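You operate a simulated robot arm through the tools that you are given. There is no shell and no other tool. Be economical: measure what you need, move in short steps, check, and stop when the job is done.

The job below is to be done with a simulated robot arm. You get a single attempt, and the scene is never put back.

JOB
Leak-test the clamped orange cap and sort it by the word display.
Fine: pump to 400 mbar or more, wait for its word, vent before you free the hold bar, lay the cap on the mat with that word; leave the vent open and the other flat caps.

Only the result counts: the job must be done as asked and must still hold three seconds after the hand-in. Knocking over, shifting, dropping, spilling or breaking anything else fails it. Lids that push on must go on centred and level and be pressed home; caps that screw on are set level and turned clockwise until they are tight.

ROBOT AND FRAMES
A 7-joint arm with a two-finger parallel gripper, fixed in place. Base frame: the origin is at the foot of the arm, x ahead of it, y to its left, z up; the work surface is at about z = 871. Units: mm, rad, N and s.
With the tool pointing down near the work surface it reaches from about 300 to 700 mm from the base axis. Its first joint turns from -1.152 to 1.152 rad. Payload 1.57 kg.
Tool frame: the origin (TCP) lies between the finger pads and is the grasp point; the fingertips stand 30 mm ahead of it; z points along the fingers, y is the line along which they close. Largest opening 110 mm; finger width 24, thickness 12; the body of the gripper, 48 by 112 mm, starts 78 mm behind the TCP.
Orientation is that of the tool frame in the base frame, as a unit quaternion [w, x, y, z]. With the fingers straight down and closing along the base's y, the tool's x points along the base's -x, its y along +y and its z along -z.

CONTROLS
- The arm moves only by the tool step_arm. Its argument "steps" is a list that holds one entry, the list of rows, each a list of 6 numbers: the shift along the base's x, y, z in units of 50 mm (1.0 is 50 mm), then the turn, a rotation vector about the base's x, y, z in units of 4 degrees (1.0 is 4 degrees). In form: [[[tx, ty, tz, ax, ay, az], ...]]. A call has 1 to 12 rows; each row shifts and turns the commanded pose from where the row before left it. "grip" is the finger opening in mm, from 0 to 110, set as the call begins (left out, the last holds). A call with a number of a shift or a turn outside -1 to 1 is refused whole. Rows are played at 5 a second. More than 50 mm and 0.15 rad between two rows, or a gripper value outside its range, and nothing of the call is played. A pose out of reach is approached as far as the arm can. The call stops where the force on the tool passes 40 N (or 10 N more than at its start, if that is more) or the arm is blocked; 0.2 s more then pass. Each finger travels about 108 mm/s and halts on what it meets, pressing with about 38 N; the grip force reading is that of the motor and also rises with nothing between the fingers. The clock runs only during rows and for 0.2 s after the last one: add rows that do not move to give the fingers time. The reply holds the time, the measured pose of the TCP, the force on the tool along the base axes, the opening and the grip force, in the units named above and with some noise.
- Cameras (640 x 400 px; columns grow to the right, rows downward): "scene" is fixed at [165.4, -391.5, 1404.3]; the picture's right is [0.77, -0.63, 0.00], its down [-0.36, -0.44, -0.82] and it looks along [0.52, 0.64, -0.57] (base axes); focal length 297 px, centre (320, 200). "wrist" rides on the gripper at [70, 16, -141] in the tool frame; the picture's right is [-0.23, 0.97, 0.00], its down [-0.86, -0.20, -0.48] and it looks along [-0.47, -0.11, 0.88] (tool axes); focal length 222 px, centre (320, 200). There is no depth. A picture from a camera that has moved, and an enlarged one, comes with that camera's place and axes in the base frame and with its lens.
- get_image(camera): a new picture of that camera. It takes no simulated time.
- zoom(camera, box): a new picture of the part [left, top, right, bottom] of that camera's present view, enlarged. It takes no simulated time.
- finish_job(): hands the job in; it is judged then, once.

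Go step by step. Nothing tells you positions but the pictures and the camera data: compare them with the known pose of the tool, close in by small moves and look again before you grip or let go. The budget is 120 turns and 64 pictures, counting those below and the enlarged ones. Unless the task says otherwise, let go and move clear before handing in, and close with one line.

The tools are called by a JSON object that holds its "op" and its "data". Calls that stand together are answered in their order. step_arm: Moves the arm, as the interface text tells. Its arguments: {"type":"object","properties":{"steps":{"type":"array","items":{"type":"array","items":{"type":"array","items":{"type":"number"}}}},"grip":{"type":"number"}},"required":["steps"]} The other tools are called the same way: get_image (camera) takes a picture; zoom (camera, box) takes an enlarged picture of a part of a camera's view; finish_job () hands the job in.

At the start:

```text
time: 0.0
tool_pos: [427.3, 133.0, 1221.0]
tool_rot: [0.0, 0.0, 1.0, 0.001]
ft_force: [-0.6, 0.7, -0.5]
opening: 110.0
finger_force: 0.0
```

scene: 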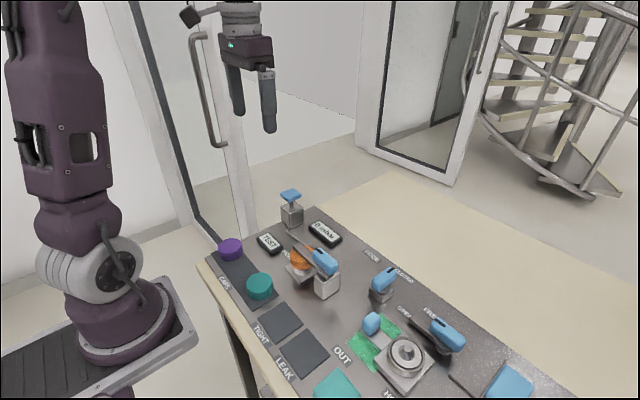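
wrist: 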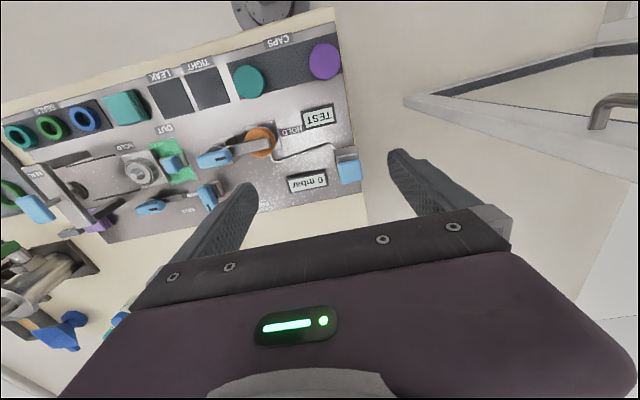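

I see a bench panel with an orange cap under a hold bar, a blue pump plunger, displays and mats TIGHT/LEAK. I zoom in for details first.

{"op": "zoom", "data": {"camera": "scene", "box": [200, 180, 360, 300]}}

{"op": "zoom", "data": {"camera": "scene", "box": [330, 240, 550, 400]}}

{"op": "zoom", "data": {"camera": "wrist", "box": [120, 20, 380, 220]}}

```text
3.33 times, centred on (280, 240) of scene
camera zoom: at [165.4, -391.5, 1404.3], right [0.77, -0.63, 0.0], down [-0.36, -0.44, -0.82], along [0.52, 0.64, -0.57], focal length 992 px, centre (453, 67)
```

zoom: 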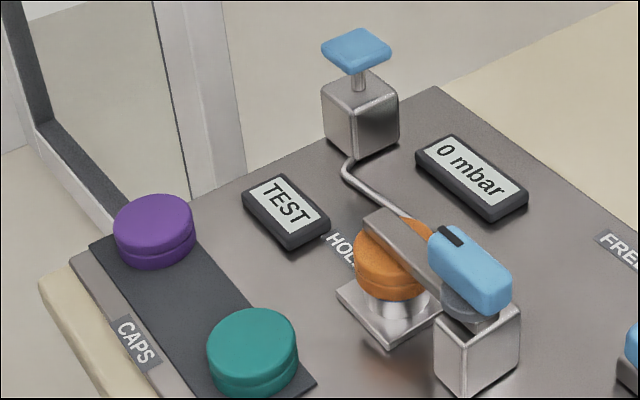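

```text
2.50 times, centred on (440, 320) of scene
camera zoom: at [165.4, -391.5, 1404.3], right [0.77, -0.63, 0.0], down [-0.36, -0.44, -0.82], along [0.52, 0.64, -0.57], focal length 744 px, centre (20, -100)
```

zoom: 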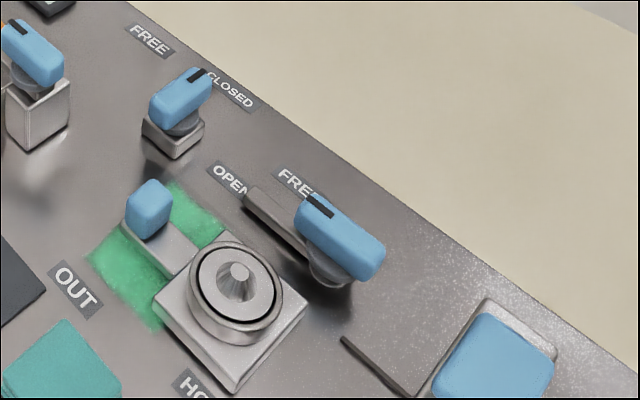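

```text
2.00 times, centred on (250, 120) of wrist
camera zoom: at [358.3, 148.3, 1362.7], right [0.23, 0.97, 0.0], down [0.86, -0.2, 0.48], along [0.47, -0.11, -0.88], focal length 444 px, centre (460, 360)
```

zoom: 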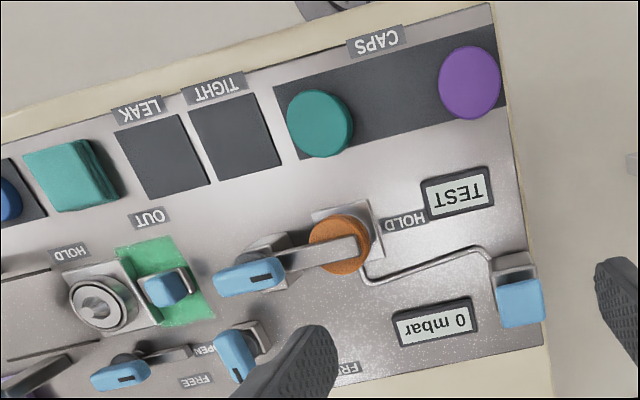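

The pump pad sits near (520,168,969), the cap near (439,9,923), the hold-lever handle near (440,-69,964) with FREE toward +x, and the vent handle near (532,-152,916), set to CLOSED with OPEN toward -y. I close the fingers and go above the pump.

{"op": "step_arm", "data": {"grip": 0, "steps": [[[0.266, 0.1, -0.56, 0, 0, 0], [0.266, 0.1, -0.56, 0, 0, 0], [0.266, 0.1, -0.56, 0, 0, 0], [0.266, 0.1, -0.56, 0, 0, 0], [0.266, 0.1, -0.56, 0, 0, 0], [0.266, 0.1, -0.56, 0, 0, 0], [0.266, 0.1, -0.56, 0, 0, 0], [0, 0, 0, 0, 0, 0]]]}}

{"op": "zoom", "data": {"camera": "scene", "box": [200, 120, 360, 220]}}

{"op": "get_image", "data": {"camera": "wrist"}}

```text
time: 1.8
tool_pos: [517.7, 167.2, 1025.4]
tool_rot: [0.001, 0.0, 1.0, -0.001]
ft_force: [-0.4, -1.5, 0.0]
opening: 0.1
finger_force: 21.5
```

```text
4.00 times, centred on (280, 170) of scene
camera zoom: at [165.4, -391.5, 1404.3], right [0.77, -0.63, 0.0], down [-0.36, -0.44, -0.82], along [0.52, 0.64, -0.57], focal length 1190 px, centre (480, 320)
```

zoom: 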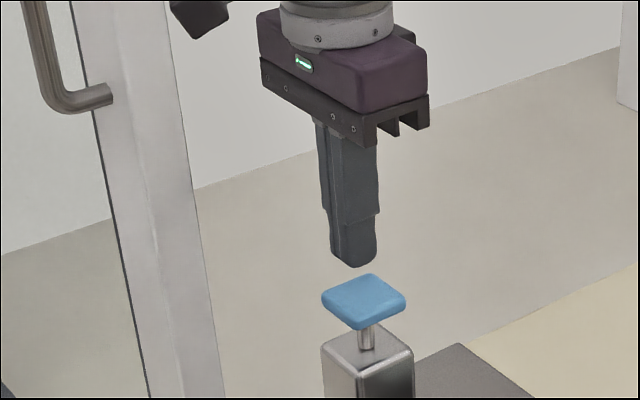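

```text
57 pictures are left
camera wrist: at [449.2, 183.0, 1167.0], right [0.23, 0.97, 0.0], down [0.86, -0.2, 0.48], along [0.47, -0.11, -0.88], focal length 222 px, centre (320, 200)
```

wrist: 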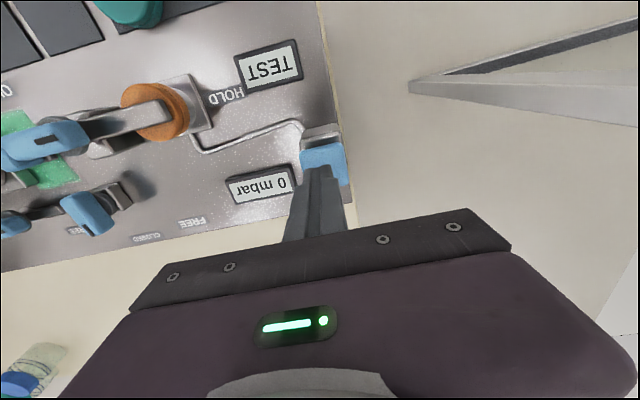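

The fingertips are over the pad within a few millimetres. I press gently and watch the force.

{"op": "step_arm", "data": {"steps": [[[0.06, 0, -0.3, 0, 0, 0], [0, 0, -0.2, 0, 0, 0], [0, 0, -0.1, 0, 0, 0], [0, 0, -0.1, 0, 0, 0], [0, 0, -0.1, 0, 0, 0], [0, 0, -0.1, 0, 0, 0], [0, 0, 0, 0, 0, 0]]]}}

{"op": "zoom", "data": {"camera": "scene", "box": [240, 150, 370, 250]}}

```text
time: 3.4
tool_pos: [523.5, 168.5, 982.2]
tool_rot: [0.0, 0.0, 1.0, 0.0]
ft_force: [-4.0, 1.3, 3.6]
opening: 0.0
finger_force: 21.7
```

```text
4.00 times, centred on (305, 200) of scene
camera zoom: at [165.2, -391.5, 1404.3], right [0.77, -0.63, 0.0], down [-0.36, -0.44, -0.82], along [0.52, 0.64, -0.57], focal length 1190 px, centre (380, 200)
```

zoom: 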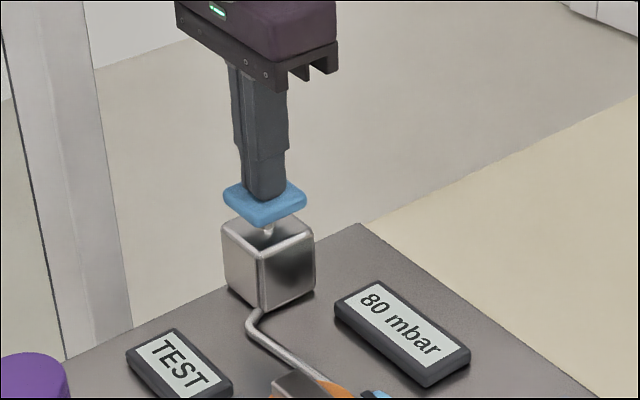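

The gauge reads 80 mbar. I press further, then release and stroke again.

{"op": "step_arm", "data": {"steps": [[[0, 0, -0.08, 0, 0, 0], [0, 0, -0.08, 0, 0, 0], [0, 0, 0.3, 0, 0, 0], [0, 0, 0.3, 0, 0, 0], [0, 0, 0, 0, 0, 0], [0, 0, -0.3, 0, 0, 0], [0, 0, -0.3, 0, 0, 0], [0, 0, 0, 0, 0, 0], [0, 0, 0.3, 0, 0, 0], [0, 0, 0.3, 0, 0, 0], [0, 0, 0, 0, 0, 0]]]}}

{"op": "zoom", "data": {"camera": "scene", "box": [240, 150, 370, 250]}}

```text
time: 5.8
tool_pos: [522.6, 166.9, 1003.1]
tool_rot: [0.0, 0.0, 1.0, 0.0]
ft_force: [0.0, 0.0, -0.8]
opening: 0.1
finger_force: 21.2
```

```text
4.00 times, centred on (305, 200) of scene
camera zoom: at [165.4, -391.5, 1404.3], right [0.77, -0.63, 0.0], down [-0.36, -0.44, -0.82], along [0.52, 0.64, -0.57], focal length 1190 px, centre (380, 200)
```

zoom: 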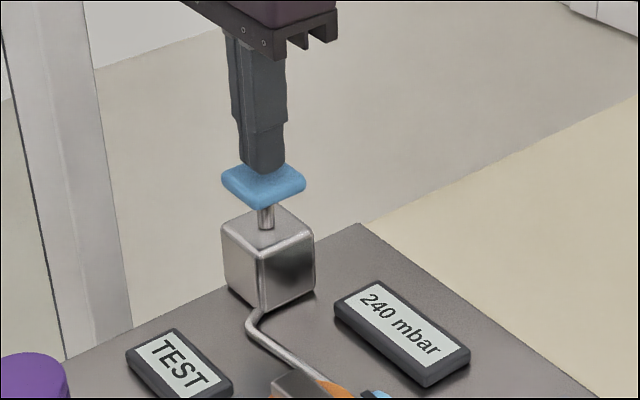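

It is at 240 mbar. Three more strokes should take it past 400.

{"op": "step_arm", "data": {"steps": [[[0, 0, -0.3, 0, 0, 0], [0, 0, -0.3, 0, 0, 0], [0, 0, 0, 0, 0, 0], [0, 0, 0.3, 0, 0, 0], [0, 0, 0.3, 0, 0, 0], [0, 0, 0, 0, 0, 0], [0, 0, -0.3, 0, 0, 0], [0, 0, -0.3, 0, 0, 0], [0, 0, 0, 0, 0, 0], [0, 0, 0.3, 0, 0, 0], [0, 0, 0.3, 0, 0, 0], [0, 0, 0, 0, 0, 0]]]}}

{"op": "zoom", "data": {"camera": "scene", "box": [240, 150, 370, 250]}}

```text
time: 8.4
tool_pos: [523.5, 166.7, 1001.2]
tool_rot: [0.0, 0.0, 1.0, 0.0]
ft_force: [0.5, -0.5, 0.2]
opening: 0.0
finger_force: 21.5
```

```text
4.00 times, centred on (305, 200) of scene
camera zoom: at [165.4, -391.5, 1404.3], right [0.77, -0.63, 0.0], down [-0.36, -0.44, -0.82], along [0.52, 0.64, -0.57], focal length 1190 px, centre (380, 200)
```

zoom: 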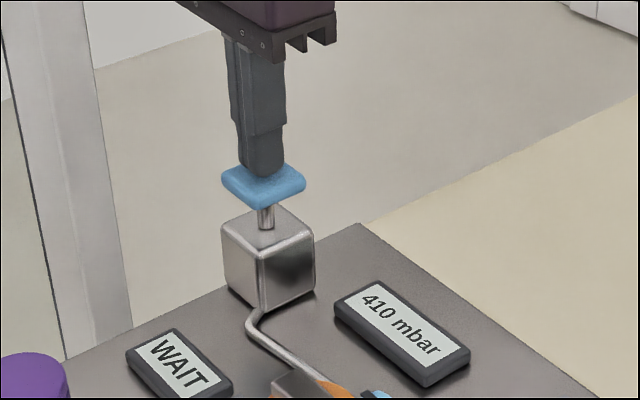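

It shows 410 mbar and WAIT. I back off upward and wait for the word.

{"op": "step_arm", "data": {"steps": [[[0, 0, 0.4, 0, 0, 0], [0, 0, 0.4, 0, 0, 0], [0, 0, 0.4, 0, 0, 0], [0, 0, 0.4, 0, 0, 0], [0, 0, 0, 0, 0, 0], [0, 0, 0, 0, 0, 0], [0, 0, 0, 0, 0, 0], [0, 0, 0, 0, 0, 0], [0, 0, 0, 0, 0, 0], [0, 0, 0, 0, 0, 0]]]}}

{"op": "zoom", "data": {"camera": "scene", "box": [240, 150, 370, 250]}}

```text
time: 10.6
tool_pos: [524.8, 166.2, 1081.4]
tool_rot: [0.001, 0.001, 1.0, 0.0]
ft_force: [0.4, 0.4, -0.3]
opening: 0.1
finger_force: 21.6
```

```text
4.00 times, centred on (305, 200) of scene
camera zoom: at [165.4, -391.5, 1404.3], right [0.77, -0.63, 0.0], down [-0.36, -0.44, -0.82], along [0.52, 0.64, -0.57], focal length 1190 px, centre (380, 200)
```

zoom: 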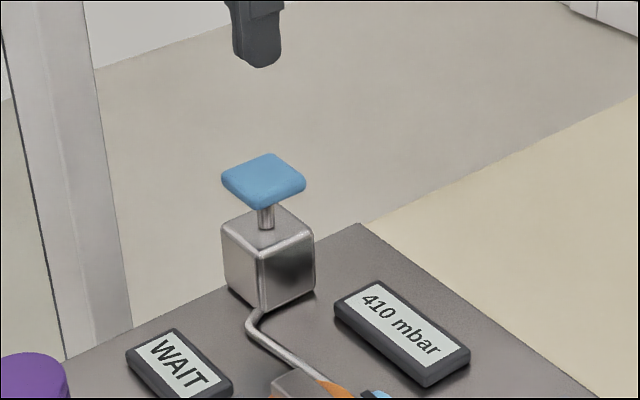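

Still WAIT, and the pressure holds. I use the time to travel high toward the vent for a better view.

{"op": "step_arm", "data": {"steps": [[[-0.09, -0.54, 0.1, 0, 0, 0], [-0.09, -0.54, 0.1, 0, 0, 0], [-0.09, -0.54, 0, 0, 0, 0], [-0.09, -0.54, 0, 0, 0, 0], [-0.09, -0.54, 0, 0, 0, 0], [-0.09, -0.54, 0, 0, 0, 0], [-0.09, -0.54, 0, 0, 0, 0], [-0.09, -0.54, 0, 0, 0, 0], [-0.09, -0.54, 0, 0, 0, 0], [-0.09, -0.54, 0, 0, 0, 0], [0, 0, 0, 0, 0, 0]]]}}

{"op": "get_image", "data": {"camera": "wrist"}}

{"op": "get_image", "data": {"camera": "scene"}}

```text
time: 13.0
tool_pos: [477.4, -101.1, 1094.4]
tool_rot: [0.0, 0.0, 1.0, 0.0]
ft_force: [-0.4, -1.1, -0.5]
opening: 0.0
finger_force: 21.3
```

```text
52 pictures are left
camera wrist: at [409.4, -85.1, 1235.4], right [0.23, 0.97, 0.0], down [0.86, -0.2, 0.48], along [0.47, -0.11, -0.88], focal length 222 px, centre (320, 200)
```

wrist: 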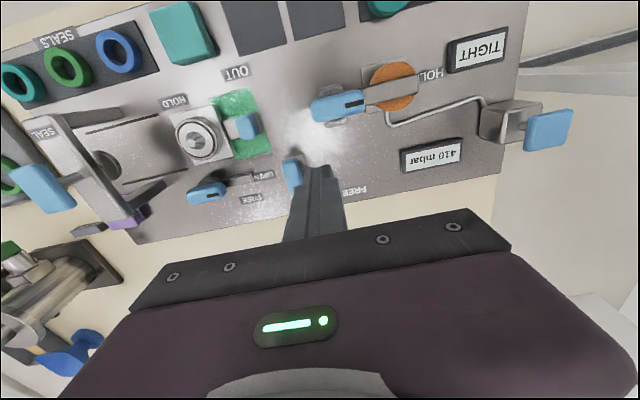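

```text
51 pictures are left
```

scene: 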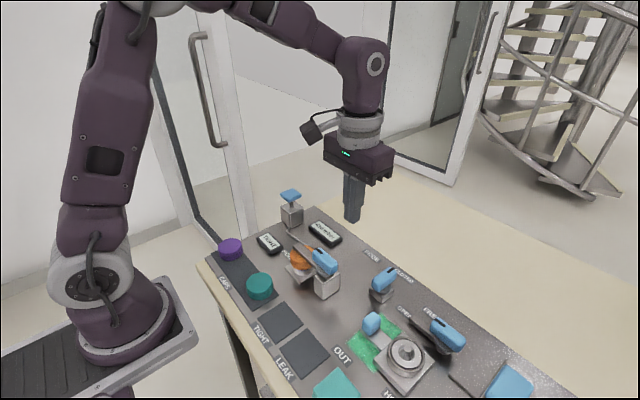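

The word is TIGHT. Now I measure the vent handle from closer.

{"op": "zoom", "data": {"camera": "scene", "box": [340, 240, 430, 330]}}

{"op": "zoom", "data": {"camera": "wrist", "box": [180, 60, 420, 220]}}

{"op": "zoom", "data": {"camera": "scene", "box": [240, 220, 360, 300]}}

```text
4.44 times, centred on (385, 285) of scene
camera zoom: at [165.4, -391.5, 1404.3], right [0.77, -0.63, 0.0], down [-0.36, -0.44, -0.82], along [0.52, 0.64, -0.57], focal length 1322 px, centre (31, -178)
```

zoom: 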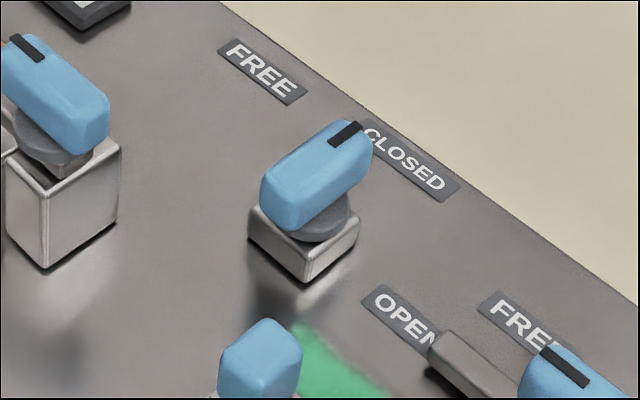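

```text
2.50 times, centred on (300, 140) of wrist
camera zoom: at [409.4, -85.1, 1235.4], right [0.23, 0.97, 0.0], down [0.86, -0.2, 0.48], along [0.47, -0.11, -0.88], focal length 555 px, centre (370, 350)
```

zoom: 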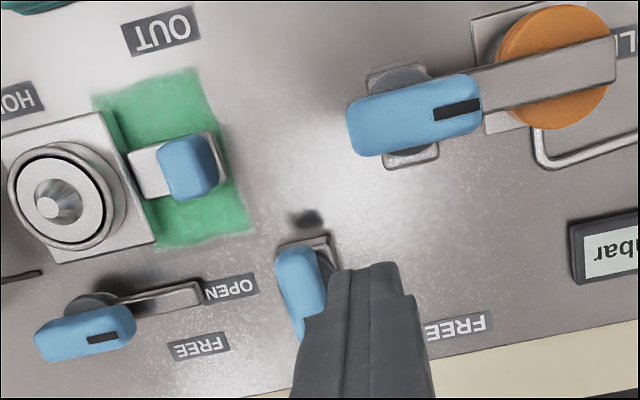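

```text
5.00 times, centred on (300, 260) of scene
camera zoom: at [165.4, -391.5, 1404.3], right [0.77, -0.63, 0.0], down [-0.36, -0.44, -0.82], along [0.52, 0.64, -0.57], focal length 1487 px, centre (420, -100)
```

zoom: 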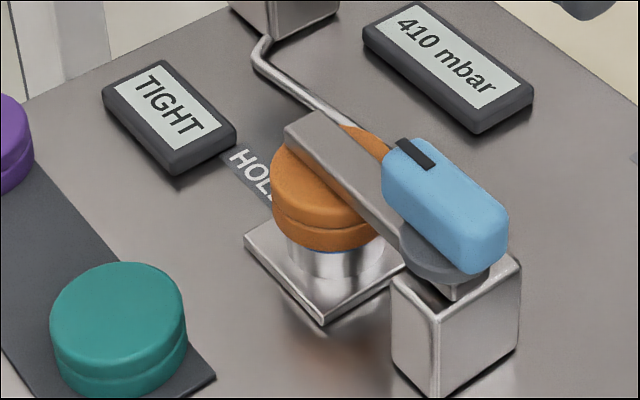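

TIGHT and 410 mbar are confirmed. I open the fingers moderately and hover above the vent handle, which lies along x.

{"op": "step_arm", "data": {"grip": 55, "steps": [[[0.275, -0.255, -0.4, 0, 0, 0], [0.275, -0.255, -0.4, 0, 0, 0], [0.275, -0.255, -0.4, 0, 0, 0], [0.275, -0.255, -0.4, 0, 0, 0], [0, 0, 0, 0, 0, 0], [0, 0, 0, 0, 0, 0]]]}}

{"op": "get_image", "data": {"camera": "wrist"}}

{"op": "zoom", "data": {"camera": "scene", "box": [320, 200, 450, 330]}}

```text
time: 14.4
tool_pos: [534.2, -155.0, 1013.3]
tool_rot: [0.0, 0.0, 1.0, 0.001]
ft_force: [-0.2, -0.3, 1.5]
opening: 55.0
finger_force: 0.0
```

```text
47 pictures are left
camera wrist: at [464.9, -138.6, 1155.0], right [0.23, 0.97, 0.0], down [0.86, -0.2, 0.48], along [0.47, -0.11, -0.88], focal length 222 px, centre (320, 200)
```

wrist: 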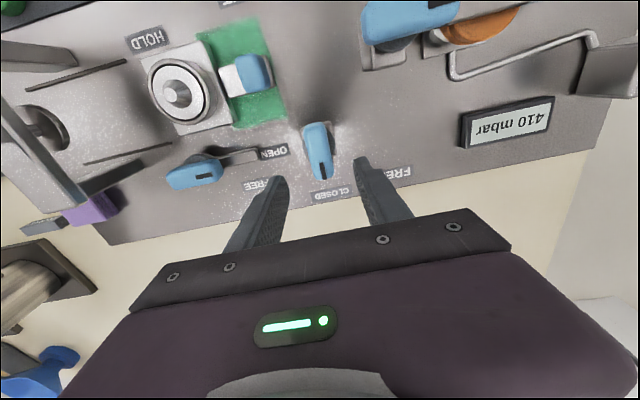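

```text
3.08 times, centred on (385, 265) of scene
camera zoom: at [165.4, -391.5, 1404.3], right [0.77, -0.63, 0.0], down [-0.36, -0.44, -0.82], along [0.52, 0.64, -0.57], focal length 915 px, centre (120, 0)
```

zoom: 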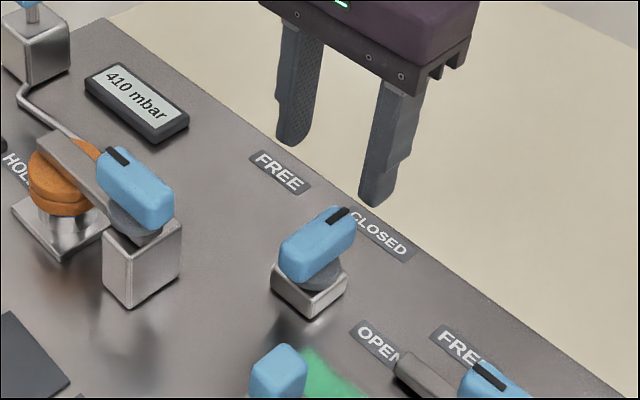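

The handle centre is near (529,-153) with its top around z 925. I descend straddling it, stopping short to check.

{"op": "step_arm", "data": {"steps": [[[-0.08, 0.03, -0.5, 0, 0, 0], [0, 0, -0.5, 0, 0, 0], [0, 0, -0.4, 0, 0, 0], [0, 0, 0, 0, 0, 0]]]}}

{"op": "zoom", "data": {"camera": "scene", "box": [320, 200, 450, 330]}}

```text
time: 15.4
tool_pos: [530.0, -153.0, 941.6]
tool_rot: [0.0, 0.0, 1.0, 0.0]
ft_force: [-0.2, 0.7, -0.5]
opening: 55.0
finger_force: 0.1
```

```text
3.08 times, centred on (385, 265) of scene
camera zoom: at [165.4, -391.5, 1404.3], right [0.77, -0.63, 0.0], down [-0.36, -0.44, -0.82], along [0.52, 0.64, -0.57], focal length 915 px, centre (120, 0)
```

zoom: 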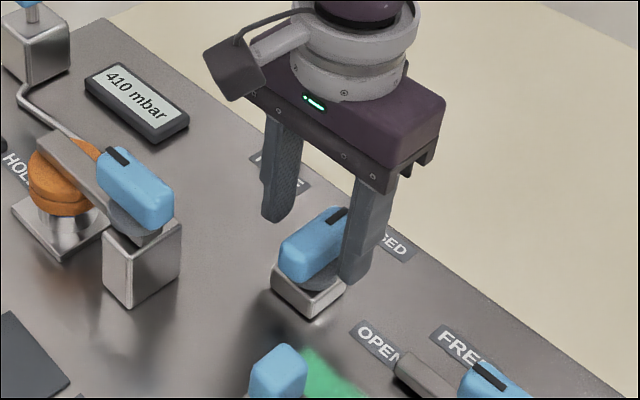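

The tips straddle the handle at its mid-height. I close on it.

{"op": "step_arm", "data": {"grip": 10, "steps": [[[0, 0, -0.06, 0, 0, 0], [0, 0, 0, 0, 0, 0], [0, 0, 0, 0, 0, 0], [0, 0, 0, 0, 0, 0]]]}}

{"op": "zoom", "data": {"camera": "scene", "box": [320, 200, 450, 330]}}

```text
time: 16.4
tool_pos: [530.8, -155.4, 939.3]
tool_rot: [0.002, 0.001, 1.0, -0.002]
ft_force: [-4.6, -18.2, 30.8]
opening: 23.9
finger_force: 36.2
```

```text
3.08 times, centred on (385, 265) of scene
camera zoom: at [164.8, -391.8, 1404.3], right [0.77, -0.63, 0.0], down [-0.36, -0.44, -0.82], along [0.52, 0.64, -0.57], focal length 915 px, centre (120, 0)
```

zoom: 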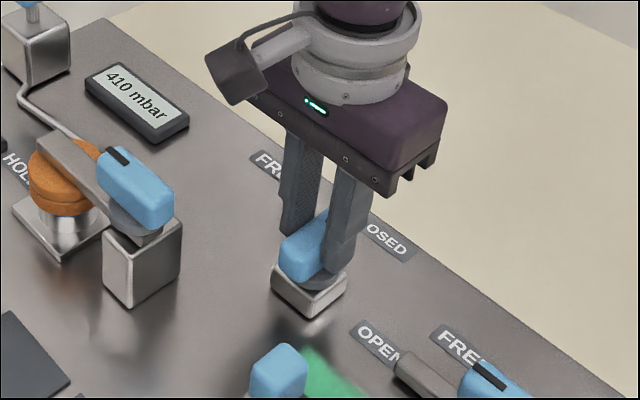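

There is a side load of about 18 N and a lift load of about 31 N, so I relax by shifting slightly in -y and up.

{"op": "step_arm", "data": {"steps": [[[0, -0.05, 0.05, 0, 0, 0], [0, 0, 0, 0, 0, 0]]]}}

```text
time: 17.0
tool_pos: [531.2, -154.9, 940.8]
tool_rot: [0.001, 0.0, 1.0, 0.0]
ft_force: [14.1, -14.1, -19.5]
opening: 23.8
finger_force: 36.1
```

{"op": "step_arm", "data": {"steps": [[[0, -0.03, -0.02, 0, 0, 0], [0, 0, 0, 0, 0, 0]]]}}

```text
time: 17.6
tool_pos: [531.0, -155.5, 940.7]
tool_rot: [0.0, -0.001, 1.0, 0.001]
ft_force: [10.9, 7.3, 0.0]
opening: 24.0
finger_force: 36.2
```

The load is low now. I turn the handle clockwise in small steps.

{"op": "step_arm", "data": {"steps": [[[0, 0, 0, 0, 0, -1], [0, 0, 0, 0, 0, -1], [0, 0, 0, 0, 0, -1], [0, 0, 0, 0, 0, -1], [0, 0, 0, 0, 0, -1]]]}}

{"op": "zoom", "data": {"camera": "scene", "box": [320, 200, 450, 330]}}

```text
time: 18.8
tool_pos: [530.6, -155.6, 939.9]
tool_rot: [-0.001, 0.174, 0.985, 0.001]
ft_force: [17.6, 25.2, 1.7]
opening: 23.7
finger_force: 35.2
```

```text
3.08 times, centred on (385, 265) of scene
camera zoom: at [165.8, -390.8, 1404.4], right [0.77, -0.63, 0.0], down [-0.36, -0.44, -0.82], along [0.52, 0.64, -0.57], focal length 915 px, centre (120, 0)
```

zoom: 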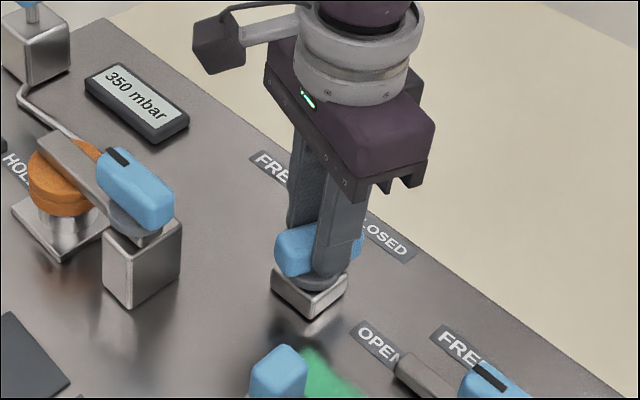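

The vent turns and the pressure is dropping. I continue with a small corrective shift toward +x/+y.

{"op": "step_arm", "data": {"steps": [[[0.03, 0.04, 0, 0, 0, -1], [0, 0, 0, 0, 0, -1], [0, 0, 0, 0, 0, -1], [0, 0, 0, 0, 0, -1], [0, 0, 0, 0, 0, 0]]]}}

```text
time: 20.0
tool_pos: [531.0, -154.7, 939.2]
tool_rot: [0.001, 0.31, 0.951, -0.001]
ft_force: [13.5, 0.4, 2.6]
opening: 24.1
finger_force: 36.0
```

{"op": "step_arm", "data": {"steps": [[[0.03, 0, 0, 0, 0, -1], [0, 0, 0, 0, 0, -1], [0, 0, 0, 0, 0, -1], [0, 0, 0, 0, 0, -1], [0, 0, 0, 0, 0, -1], [0, 0, 0, 0, 0, 0]]]}}

```text
time: 21.4
tool_pos: [531.2, -156.3, 940.5]
tool_rot: [-0.002, 0.47, 0.883, -0.001]
ft_force: [-17.4, -15.3, -11.0]
opening: 23.8
finger_force: 36.1
```

{"op": "step_arm", "data": {"steps": [[[-0.03, -0.03, -0.01, 0, 0, -1], [0, 0, 0, 0, 0, -1], [0, 0, 0, 0, 0, -1], [0, 0, 0, 0, 0, -1], [0, 0, 0, 0, 0, 0]]]}}

{"op": "zoom", "data": {"camera": "scene", "box": [320, 200, 450, 330]}}

```text
time: 22.6
tool_pos: [530.4, -155.5, 940.3]
tool_rot: [0.0, 0.589, 0.808, 0.0]
ft_force: [-12.7, -8.7, -4.8]
opening: 23.9
finger_force: 36.0
```

```text
3.08 times, centred on (385, 265) of scene
camera zoom: at [165.1, -391.7, 1404.2], right [0.77, -0.63, 0.0], down [-0.36, -0.44, -0.82], along [0.52, 0.64, -0.57], focal length 915 px, centre (120, 0)
```

zoom: 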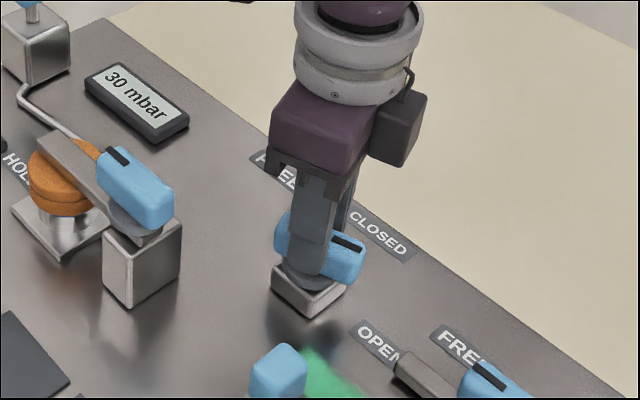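

At 72° the gauge is at 30 mbar. I finish the turn to about 90°.

{"op": "step_arm", "data": {"steps": [[[-0.02, -0.01, 0, 0, 0, -1], [0, 0, 0, 0, 0, -1], [0, 0, 0, 0, 0, -1], [0, 0, 0, 0, 0, -1], [0, 0, 0, 0, 0, -0.5], [0, 0, 0, 0, 0, 0]]]}}

{"op": "zoom", "data": {"camera": "scene", "box": [320, 200, 450, 330]}}

```text
time: 24.0
tool_pos: [530.9, -155.6, 940.4]
tool_rot: [-0.002, 0.707, 0.708, 0.0]
ft_force: [-10.5, 6.1, -23.6]
opening: 24.3
finger_force: 36.1
```

```text
3.08 times, centred on (385, 265) of scene
camera zoom: at [165.5, -391.4, 1404.3], right [0.77, -0.63, 0.0], down [-0.36, -0.44, -0.82], along [0.52, 0.64, -0.57], focal length 915 px, centre (120, 0)
```

zoom: 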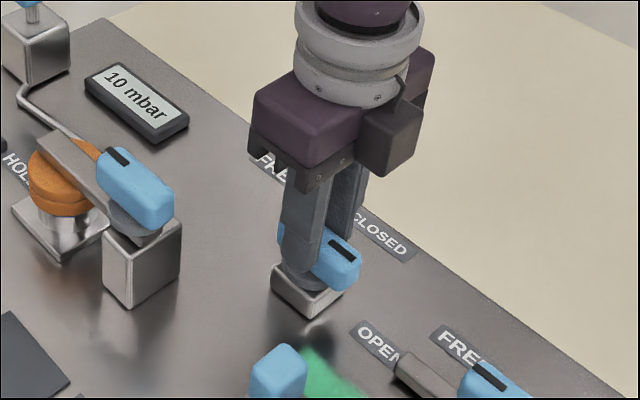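

The vent points to OPEN and the gauge is at 10 mbar, still falling. I release, lift, and begin turning the wrist back for the hold lever.

{"op": "step_arm", "data": {"grip": 50, "steps": [[[0, 0, 0, 0, 0, 0], [0, 0, 0, 0, 0, 0], [0, 0, 0.4, 0, 0, 0], [0, 0, 0.8, 0, 0, 0], [0, 0, 0.8, 0, 0, 0], [-0.1, 0.1, 0.4, 0, 0, 1], [-0.1, 0.1, 0, 0, 0, 1], [-0.1, 0.1, 0, 0, 0, 1], [-0.1, 0.1, 0, 0, 0, 1], [-0.1, 0.1, 0, 0, 0, 1]]]}}

{"op": "zoom", "data": {"camera": "scene", "box": [260, 180, 450, 330]}}

{"op": "step_arm", "data": {"steps": [[[-0.1, 0.1, 0, 0, 0, 1], [-0.1, 0.1, 0, 0, 0, 1], [-0.1, 0.1, 0, 0, 0, 1], [-0.1, 0.1, 0, 0, 0, 1], [-0.1, 0.1, 0, 0, 0, 1], [-0.1, 0.1, 0, 0, 0, 1], [-0.1, 0.1, 0, 0, 0, 1], [-0.1, 0.1, 0, 0, 0, 1], [-0.1, 0.1, 0, 0, 0, 1], [-0.1, 0.1, 0, 0, 0, 1], [-0.1, 0.1, 0, 0, 0, 1], [-0.1, 0.1, 0, 0, 0, 1]]]}}

{"op": "step_arm", "data": {"steps": [[[0, 0, 0, 0, 0, 1], [0, 0, 0, 0, 0, 1], [0, 0, 0, 0, 0, 1], [0, 0, 0, 0, 0, 1], [0, 0, 0, 0, 0, 1], [0, 0, 0, 0, 0, 1], [0, 0, 0, 0, 0, 1], [0, 0, 0, 0, 0, 1], [0, 0, 0, 0, 0, 1], [0, 0, 0, 0, 0, 1], [0, 0, 0, 0, 0, 1], [0, 0, 0, 0, 0, 1]]]}}

{"op": "step_arm", "data": {"steps": [[[0, 0, 0, 0, 0, 1], [0, 0, 0, 0, 0, 1], [0, 0, 0, 0, 0, 1], [0, 0, 0, 0, 0, 1], [0, 0, 0, 0, 0, 1], [0, 0, 0, 0, 0, 1], [0, 0, 0, 0, 0, 1], [0, 0, 0, 0, 0, 1], [0, 0, 0, 0, 0, 1], [0, 0, 0, 0, 0, 1], [0, 0, 0, 0, 0, 1], [0, 0, 0, 0, 0, 1]]]}}

{"op": "step_arm", "data": {"steps": [[[0, 0, 0, 0, 0, 1], [0, 0, 0, 0, 0, 1], [0, 0, 0, 0, 0, 1], [0, 0, 0, 0, 0, 1], [0, 0, 0, 0, 0, 0]]]}}

{"op": "get_image", "data": {"camera": "wrist"}}

{"op": "get_image", "data": {"camera": "scene"}}

```text
time: 26.2
tool_pos: [505.8, -129.0, 1060.5]
tool_rot: [0.0, 0.572, 0.82, 0.001]
ft_force: [0.5, -0.5, 0.5]
opening: 50.3
finger_force: 0.0
```

```text
2.67 times, centred on (355, 255) of scene
camera zoom: at [165.4, -391.5, 1404.3], right [0.77, -0.63, 0.0], down [-0.36, -0.44, -0.82], along [0.52, 0.64, -0.57], focal length 793 px, centre (227, 53)
```

zoom: 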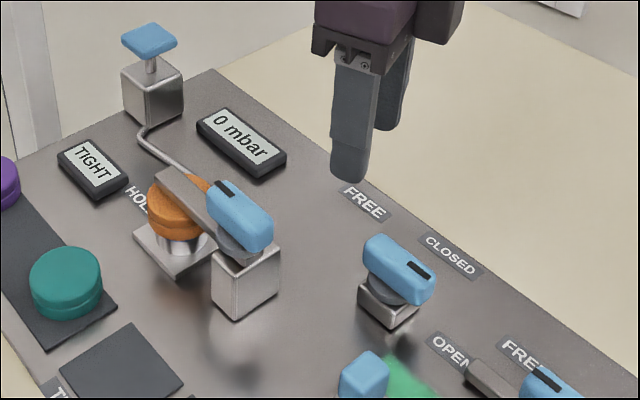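

```text
time: 28.8
tool_pos: [444.7, -71.4, 1061.4]
tool_rot: [0.0, 0.19, 0.982, 0.0]
ft_force: [0.5, -0.8, -1.0]
opening: 50.0
finger_force: 0.2
```

```text
time: 31.4
tool_pos: [444.9, -71.0, 1060.7]
tool_rot: [-0.001, -0.226, 0.974, 0.0]
ft_force: [-0.3, 0.6, -0.5]
opening: 50.1
finger_force: 0.0
```

```text
time: 34.0
tool_pos: [445.0, -70.6, 1060.1]
tool_rot: [0.001, -0.602, 0.798, 0.001]
ft_force: [-0.4, 0.3, -0.2]
opening: 49.8
finger_force: 0.0
```

```text
time: 35.2
tool_pos: [445.4, -70.7, 1060.5]
tool_rot: [0.0, 0.708, -0.706, 0.0]
ft_force: [0.2, 0.9, 0.0]
opening: 50.0
finger_force: 0.0
```

```text
39 pictures are left
camera wrist: at [429.5, -140.8, 1201.1], right [-0.97, 0.23, 0.0], down [0.2, 0.86, 0.48], along [0.11, 0.47, -0.88], focal length 222 px, centre (320, 200)
```

wrist: 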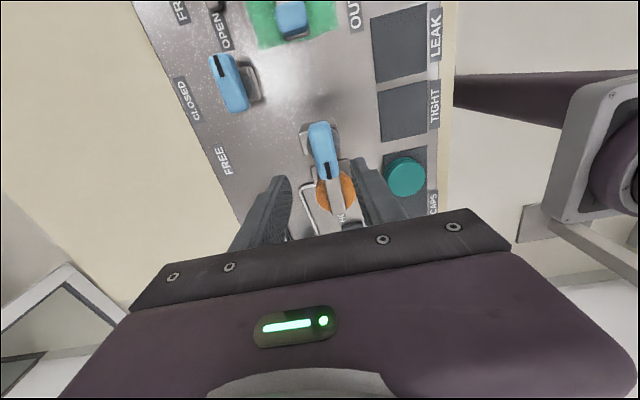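

```text
38 pictures are left
```

scene: 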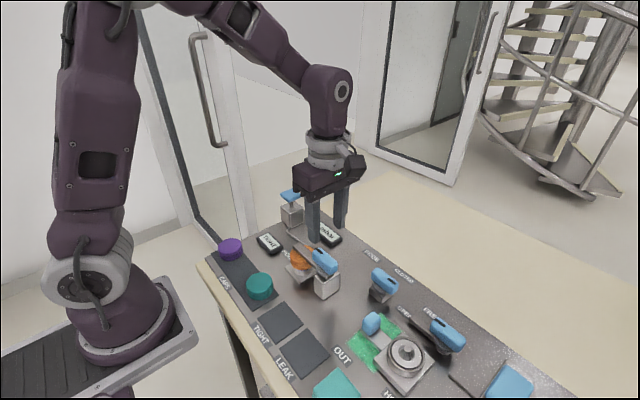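

Vented at 0 mbar, and the vent handle points to OPEN. The hold handle is near (441,-73,964); I descend straddling it and check.

{"op": "step_arm", "data": {"steps": [[[-0.08, -0.05, -0.6, 0, 0, 0], [0, 0, -0.5, 0, 0, 0], [0, 0, -0.2, 0, 0, 0], [0, 0, 0, 0, 0, 0]]]}}

{"op": "zoom", "data": {"camera": "scene", "box": [270, 190, 380, 310]}}

{"op": "get_image", "data": {"camera": "wrist"}}

```text
time: 36.2
tool_pos: [441.0, -73.1, 997.7]
tool_rot: [0.0, 0.707, -0.707, 0.0]
ft_force: [1.0, 0.2, 0.7]
opening: 49.9
finger_force: 0.1
```

```text
3.33 times, centred on (325, 250) of scene
camera zoom: at [165.4, -391.5, 1404.3], right [0.77, -0.63, 0.0], down [-0.36, -0.44, -0.82], along [0.52, 0.64, -0.57], focal length 992 px, centre (303, 33)
```

zoom: 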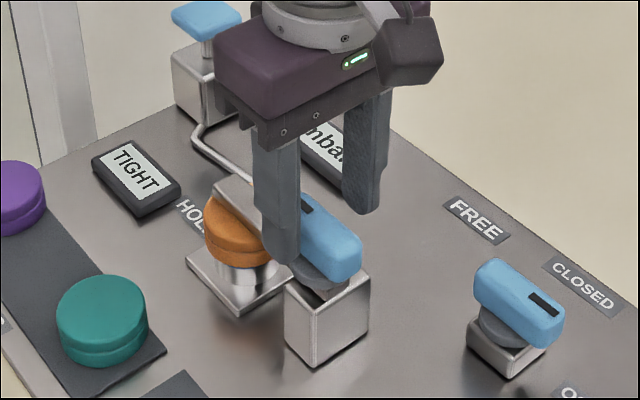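

```text
36 pictures are left
camera wrist: at [425.6, -142.9, 1138.5], right [-0.97, 0.23, 0.0], down [0.2, 0.86, 0.48], along [0.11, 0.47, -0.88], focal length 222 px, centre (320, 200)
```

wrist: 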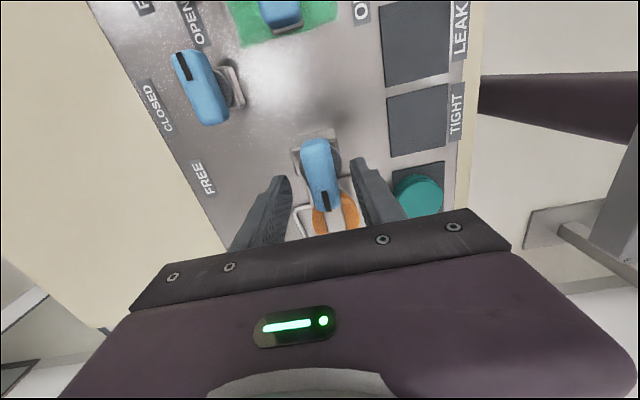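

The handle lies between the fingers, with its centre slightly further toward -y. I shift, go down a little and close.

{"op": "step_arm", "data": {"steps": [[[0, -0.08, -0.1, 0, 0, 0], [0, 0, -0.06, 0, 0, 0], [0, 0, 0, 0, 0, 0]]]}}

{"op": "step_arm", "data": {"grip": 10, "steps": [[[0, 0, 0, 0, 0, 0], [0, 0, 0, 0, 0, 0], [0, 0, 0, 0, 0, 0]]]}}

{"op": "zoom", "data": {"camera": "scene", "box": [270, 190, 380, 310]}}

```text
time: 37.0
tool_pos: [440.4, -77.9, 987.8]
tool_rot: [-0.001, -0.706, 0.708, 0.0]
ft_force: [0.0, 0.3, 0.0]
opening: 50.3
finger_force: 0.1
```

```text
time: 37.8
tool_pos: [441.0, -78.1, 987.8]
tool_rot: [0.0, -0.707, 0.707, 0.0]
ft_force: [-8.3, 0.5, 1.6]
opening: 23.9
finger_force: 36.0
```

```text
3.33 times, centred on (325, 250) of scene
camera zoom: at [165.1, -391.5, 1404.3], right [0.77, -0.63, 0.0], down [-0.36, -0.44, -0.82], along [0.52, 0.64, -0.57], focal length 992 px, centre (303, 33)
```

zoom: 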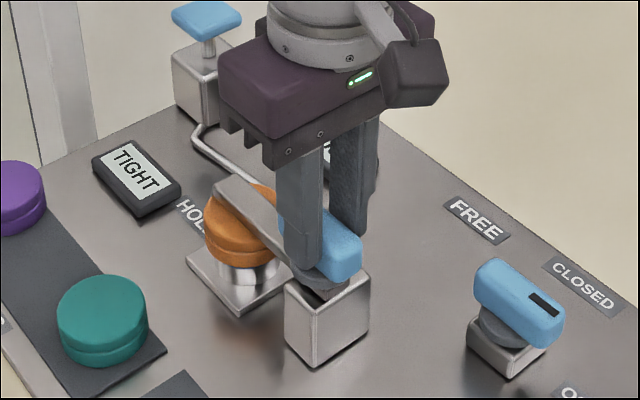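

Gripped cleanly with low loads. I turn clockwise toward FREE in short batches.

{"op": "step_arm", "data": {"steps": [[[0, 0, 0, 0, 0, -1], [0, 0, 0, 0, 0, -1], [0, 0, 0, 0, 0, -1], [0, 0, 0, 0, 0, -1], [0, 0, 0, 0, 0, 0]]]}}

```text
time: 39.0
tool_pos: [439.6, -75.9, 989.5]
tool_rot: [0.0, -0.602, 0.799, 0.0]
ft_force: [-23.2, 0.1, 28.1]
opening: 23.7
finger_force: 35.4
```

{"op": "step_arm", "data": {"steps": [[[-0.04, 0, 0.02, 0, 0, -1], [0, 0, 0, 0, 0, -1], [0, 0, 0, 0, 0, -1], [0, 0, 0, 0, 0, 0]]]}}

{"op": "zoom", "data": {"camera": "scene", "box": [270, 190, 380, 310]}}

```text
time: 40.0
tool_pos: [438.8, -77.0, 989.3]
tool_rot: [0.001, -0.514, 0.858, 0.0]
ft_force: [2.5, 1.2, -25.9]
opening: 23.8
finger_force: 36.1
```

```text
3.33 times, centred on (325, 250) of scene
camera zoom: at [165.8, -391.5, 1404.2], right [0.77, -0.63, 0.0], down [-0.36, -0.44, -0.82], along [0.52, 0.64, -0.57], focal length 992 px, centre (303, 33)
```

zoom: 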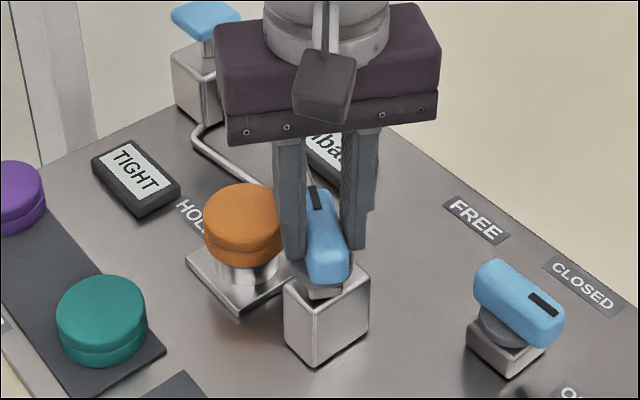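

The bar is swinging clear of the cap. I continue.

{"op": "step_arm", "data": {"steps": [[[0, 0, -0.02, 0, 0, -1], [0, 0, 0, 0, 0, -1], [0, 0, 0, 0, 0, -1], [0, 0, 0, 0, 0, -1], [0, 0, 0, 0, 0, 0]]]}}

{"op": "step_arm", "data": {"steps": [[[0, 0, 0, 0, 0, -1], [0, 0, 0, 0, 0, -1], [0, 0, 0, 0, 0, -1], [0, 0, 0, 0, 0, -1], [0, 0, 0, 0, 0, 0]]]}}

```text
time: 41.2
tool_pos: [439.1, -76.9, 989.3]
tool_rot: [0.0, -0.39, 0.921, -0.001]
ft_force: [-17.4, 13.0, 30.0]
opening: 23.8
finger_force: 35.7
```

```text
time: 42.4
tool_pos: [436.6, -77.2, 987.2]
tool_rot: [-0.001, -0.258, 0.966, 0.0]
ft_force: [-21.4, 28.6, 9.6]
opening: 23.8
finger_force: 36.0
```

{"op": "step_arm", "data": {"steps": [[[-0.03, 0.04, 0.01, 0, 0, -1], [0, 0, 0, 0, 0, -1], [0, 0, 0, 0, 0, -1], [0, 0, 0, 0, 0, -1], [0, 0, 0, 0, 0, 0]]]}}

{"op": "step_arm", "data": {"steps": [[[0, 0, 0, 0, 0, -1], [0, 0, 0, 0, 0, -1], [0, 0, 0, 0, 0, -1], [0, 0, 0, 0, 0, -0.5], [0, 0, 0, 0, 0, 0]]]}}

{"op": "zoom", "data": {"camera": "scene", "box": [270, 190, 380, 310]}}

```text
time: 43.6
tool_pos: [438.3, -75.6, 986.9]
tool_rot: [0.0, -0.121, 0.993, 0.002]
ft_force: [-9.5, 21.7, 6.4]
opening: 23.7
finger_force: 36.0
```

```text
time: 44.8
tool_pos: [437.7, -74.7, 988.5]
tool_rot: [0.0, 0.0, 1.0, 0.0]
ft_force: [-3.8, 27.1, 8.1]
opening: 23.6
finger_force: 35.6
```

```text
3.33 times, centred on (325, 250) of scene
camera zoom: at [165.2, -390.7, 1404.5], right [0.77, -0.63, 0.0], down [-0.36, -0.44, -0.82], along [0.52, 0.64, -0.57], focal length 992 px, centre (303, 33)
```

zoom: 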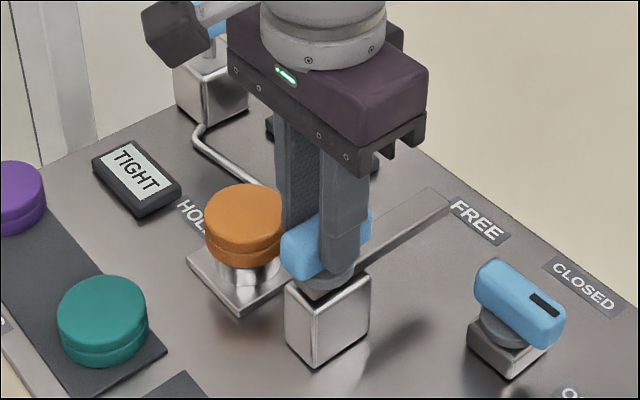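

The bar is at FREE. I release, lift and move over the cap.

{"op": "step_arm", "data": {"grip": 50, "steps": [[[0, 0, 0, 0, 0, 0], [0, 0, 0, 0, 0, 0], [0, 0, 0.6, 0, 0, 0], [0, 0, 0.8, 0, 0, 0], [0, 0.4, 0.1, 0, 0, 0], [0, 0.4, 0, 0, 0, 0], [0, 0.45, 0, 0, 0, 0], [0, 0.45, 0, 0, 0, 0], [0, 0, 0, 0, 0, 0]]]}}

{"op": "step_arm", "data": {"grip": 80, "steps": [[[0, 0, 0, 0, 0, 0], [0, 0, 0, 0, 0, 0]]]}}

{"op": "zoom", "data": {"camera": "wrist", "box": [200, 60, 440, 220]}}

{"op": "zoom", "data": {"camera": "scene", "box": [250, 170, 440, 310]}}

```text
time: 46.8
tool_pos: [438.8, 9.2, 1061.2]
tool_rot: [0.0, 0.0, 1.0, 0.0]
ft_force: [0.2, 0.4, 0.1]
opening: 49.9
finger_force: 0.1
```

```text
time: 47.4
tool_pos: [438.1, 9.6, 1060.7]
tool_rot: [0.0, 0.001, 1.0, 0.001]
ft_force: [0.3, 0.4, -0.6]
opening: 80.1
finger_force: 0.1
```

```text
2.50 times, centred on (320, 140) of wrist
camera zoom: at [368.8, 24.8, 1203.0], right [0.23, 0.97, 0.0], down [0.86, -0.2, 0.48], along [0.47, -0.11, -0.88], focal length 555 px, centre (320, 350)
```

zoom: 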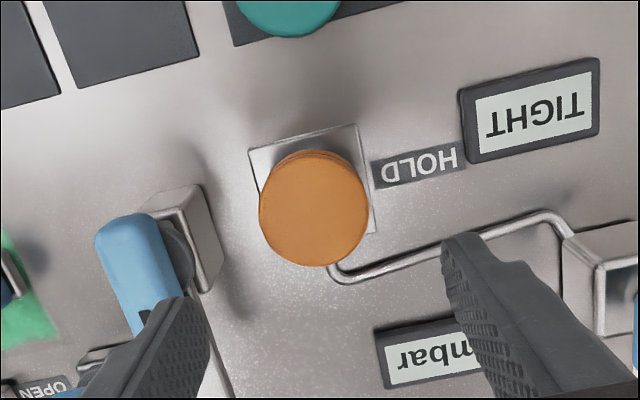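

```text
2.86 times, centred on (345, 240) of scene
camera zoom: at [165.4, -391.5, 1404.3], right [0.77, -0.63, 0.0], down [-0.36, -0.44, -0.82], along [0.52, 0.64, -0.57], focal length 850 px, centre (249, 86)
```

zoom: 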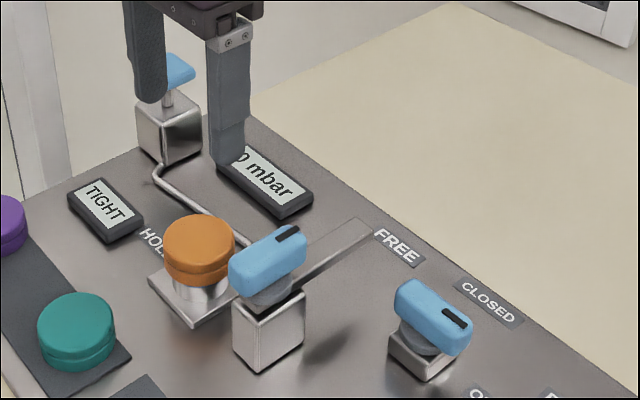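

The cap centre refines to (438,5.5), top z about 925, diameter about 53 mm. I set the opening to 67 and descend partway to check clearance.

{"op": "step_arm", "data": {"grip": 67, "steps": [[[0, -0.08, 0, 0, 0, 0], [0, 0, -0.6, 0, 0, 0], [0, 0, -0.6, 0, 0, 0], [0, 0, -0.6, 0, 0, 0], [0, 0, -0.2, 0, 0, 0], [0, 0, 0, 0, 0, 0]]]}}

{"op": "zoom", "data": {"camera": "wrist", "box": [200, 60, 440, 220]}}

{"op": "zoom", "data": {"camera": "scene", "box": [250, 200, 370, 310]}}

```text
time: 48.8
tool_pos: [435.9, 4.7, 963.6]
tool_rot: [0.0, 0.0, 1.0, 0.001]
ft_force: [0.0, 0.7, -0.5]
opening: 67.0
finger_force: 0.0
```

```text
2.50 times, centred on (320, 140) of wrist
camera zoom: at [367.1, 20.7, 1104.6], right [0.23, 0.97, 0.0], down [0.86, -0.2, 0.48], along [0.47, -0.11, -0.88], focal length 555 px, centre (320, 350)
```

zoom: 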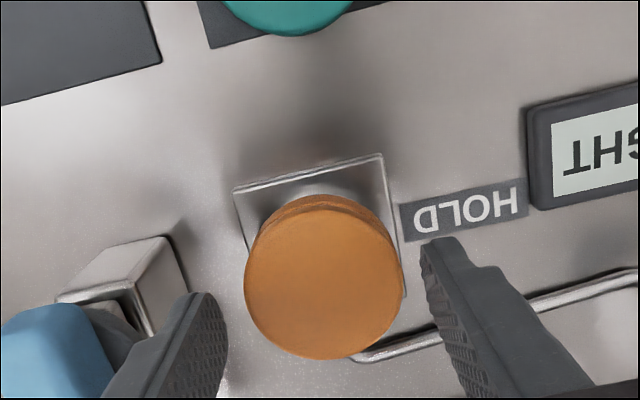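

```text
3.64 times, centred on (310, 255) of scene
camera zoom: at [165.4, -391.5, 1404.3], right [0.77, -0.63, 0.0], down [-0.36, -0.44, -0.82], along [0.52, 0.64, -0.57], focal length 1082 px, centre (356, 0)
```

zoom: 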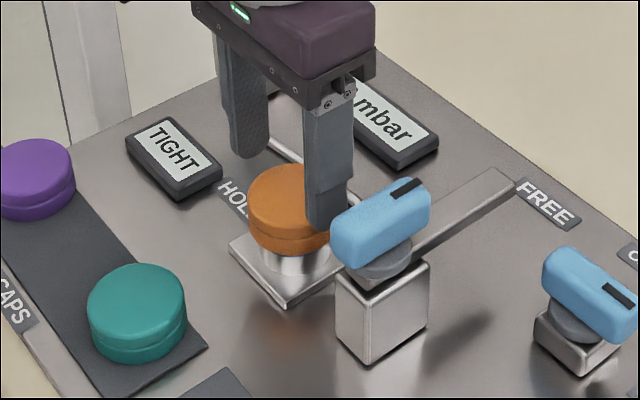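

It is centred on the cap, with the housing clear. I descend the rest of the way and grip.

{"op": "step_arm", "data": {"steps": [[[0, 0.01, -0.3, 0, 0, 0], [0, 0, -0.3, 0, 0, 0], [0, 0, 0, 0, 0, 0]]]}}

{"op": "step_arm", "data": {"grip": 40, "steps": [[[0, 0, 0, 0, 0, 0], [0, 0, 0, 0, 0, 0], [0, 0, 0, 0, 0, 0]]]}}

{"op": "zoom", "data": {"camera": "scene", "box": [250, 200, 370, 310]}}

```text
time: 49.6
tool_pos: [434.4, 4.9, 931.9]
tool_rot: [0.001, 0.001, 1.0, -0.001]
ft_force: [-0.7, -0.8, -0.2]
opening: 67.1
finger_force: 0.1
```

```text
time: 50.4
tool_pos: [434.8, 6.0, 932.7]
tool_rot: [0.0, 0.001, 1.0, 0.001]
ft_force: [-0.2, 0.0, -0.7]
opening: 55.3
finger_force: 37.4
```

```text
3.64 times, centred on (310, 255) of scene
camera zoom: at [165.4, -391.5, 1404.3], right [0.77, -0.63, 0.0], down [-0.36, -0.44, -0.82], along [0.52, 0.64, -0.57], focal length 1082 px, centre (356, 0)
```

zoom: 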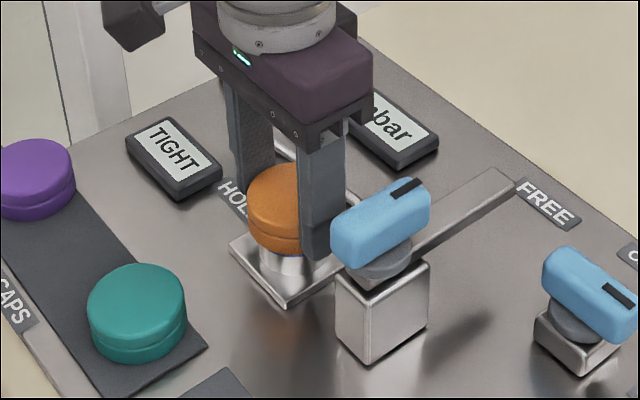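

The cap is gripped at 55 mm. I lift it straight up slowly and look.

{"op": "step_arm", "data": {"steps": [[[0, 0, 0.1, 0, 0, 0], [0, 0, 0.2, 0, 0, 0], [0, 0, 0.4, 0, 0, 0], [0, 0, 0.5, 0, 0, 0], [0, 0, 0.6, 0, 0, 0], [0, 0, 0, 0, 0, 0]]]}}

{"op": "zoom", "data": {"camera": "scene", "box": [210, 160, 390, 380]}}

{"op": "get_image", "data": {"camera": "wrist"}}

```text
time: 51.8
tool_pos: [436.6, 9.3, 1024.3]
tool_rot: [0.001, 0.0, 1.0, 0.0]
ft_force: [-0.3, -0.1, 0.1]
opening: 40.2
finger_force: 0.1
```

```text
1.82 times, centred on (300, 270) of scene
camera zoom: at [165.4, -391.5, 1404.3], right [0.77, -0.63, 0.0], down [-0.36, -0.44, -0.82], along [0.52, 0.64, -0.57], focal length 541 px, centre (356, 73)
```

zoom: 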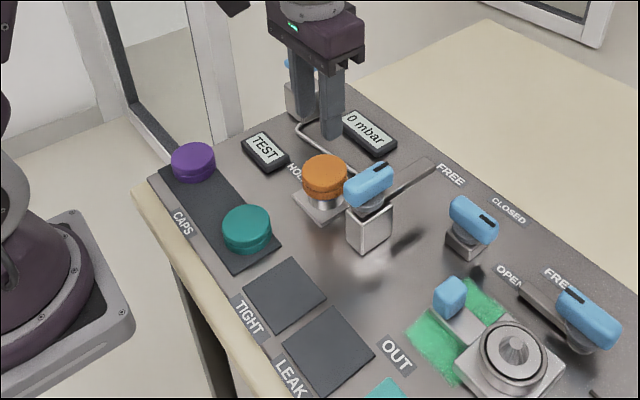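

```text
26 pictures are left
camera wrist: at [368.0, 24.6, 1165.6], right [0.23, 0.97, 0.0], down [0.86, -0.2, 0.48], along [0.47, -0.11, -0.88], focal length 222 px, centre (320, 200)
```

wrist: 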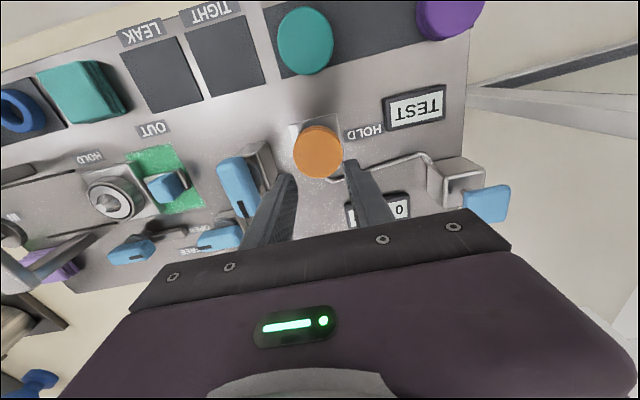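

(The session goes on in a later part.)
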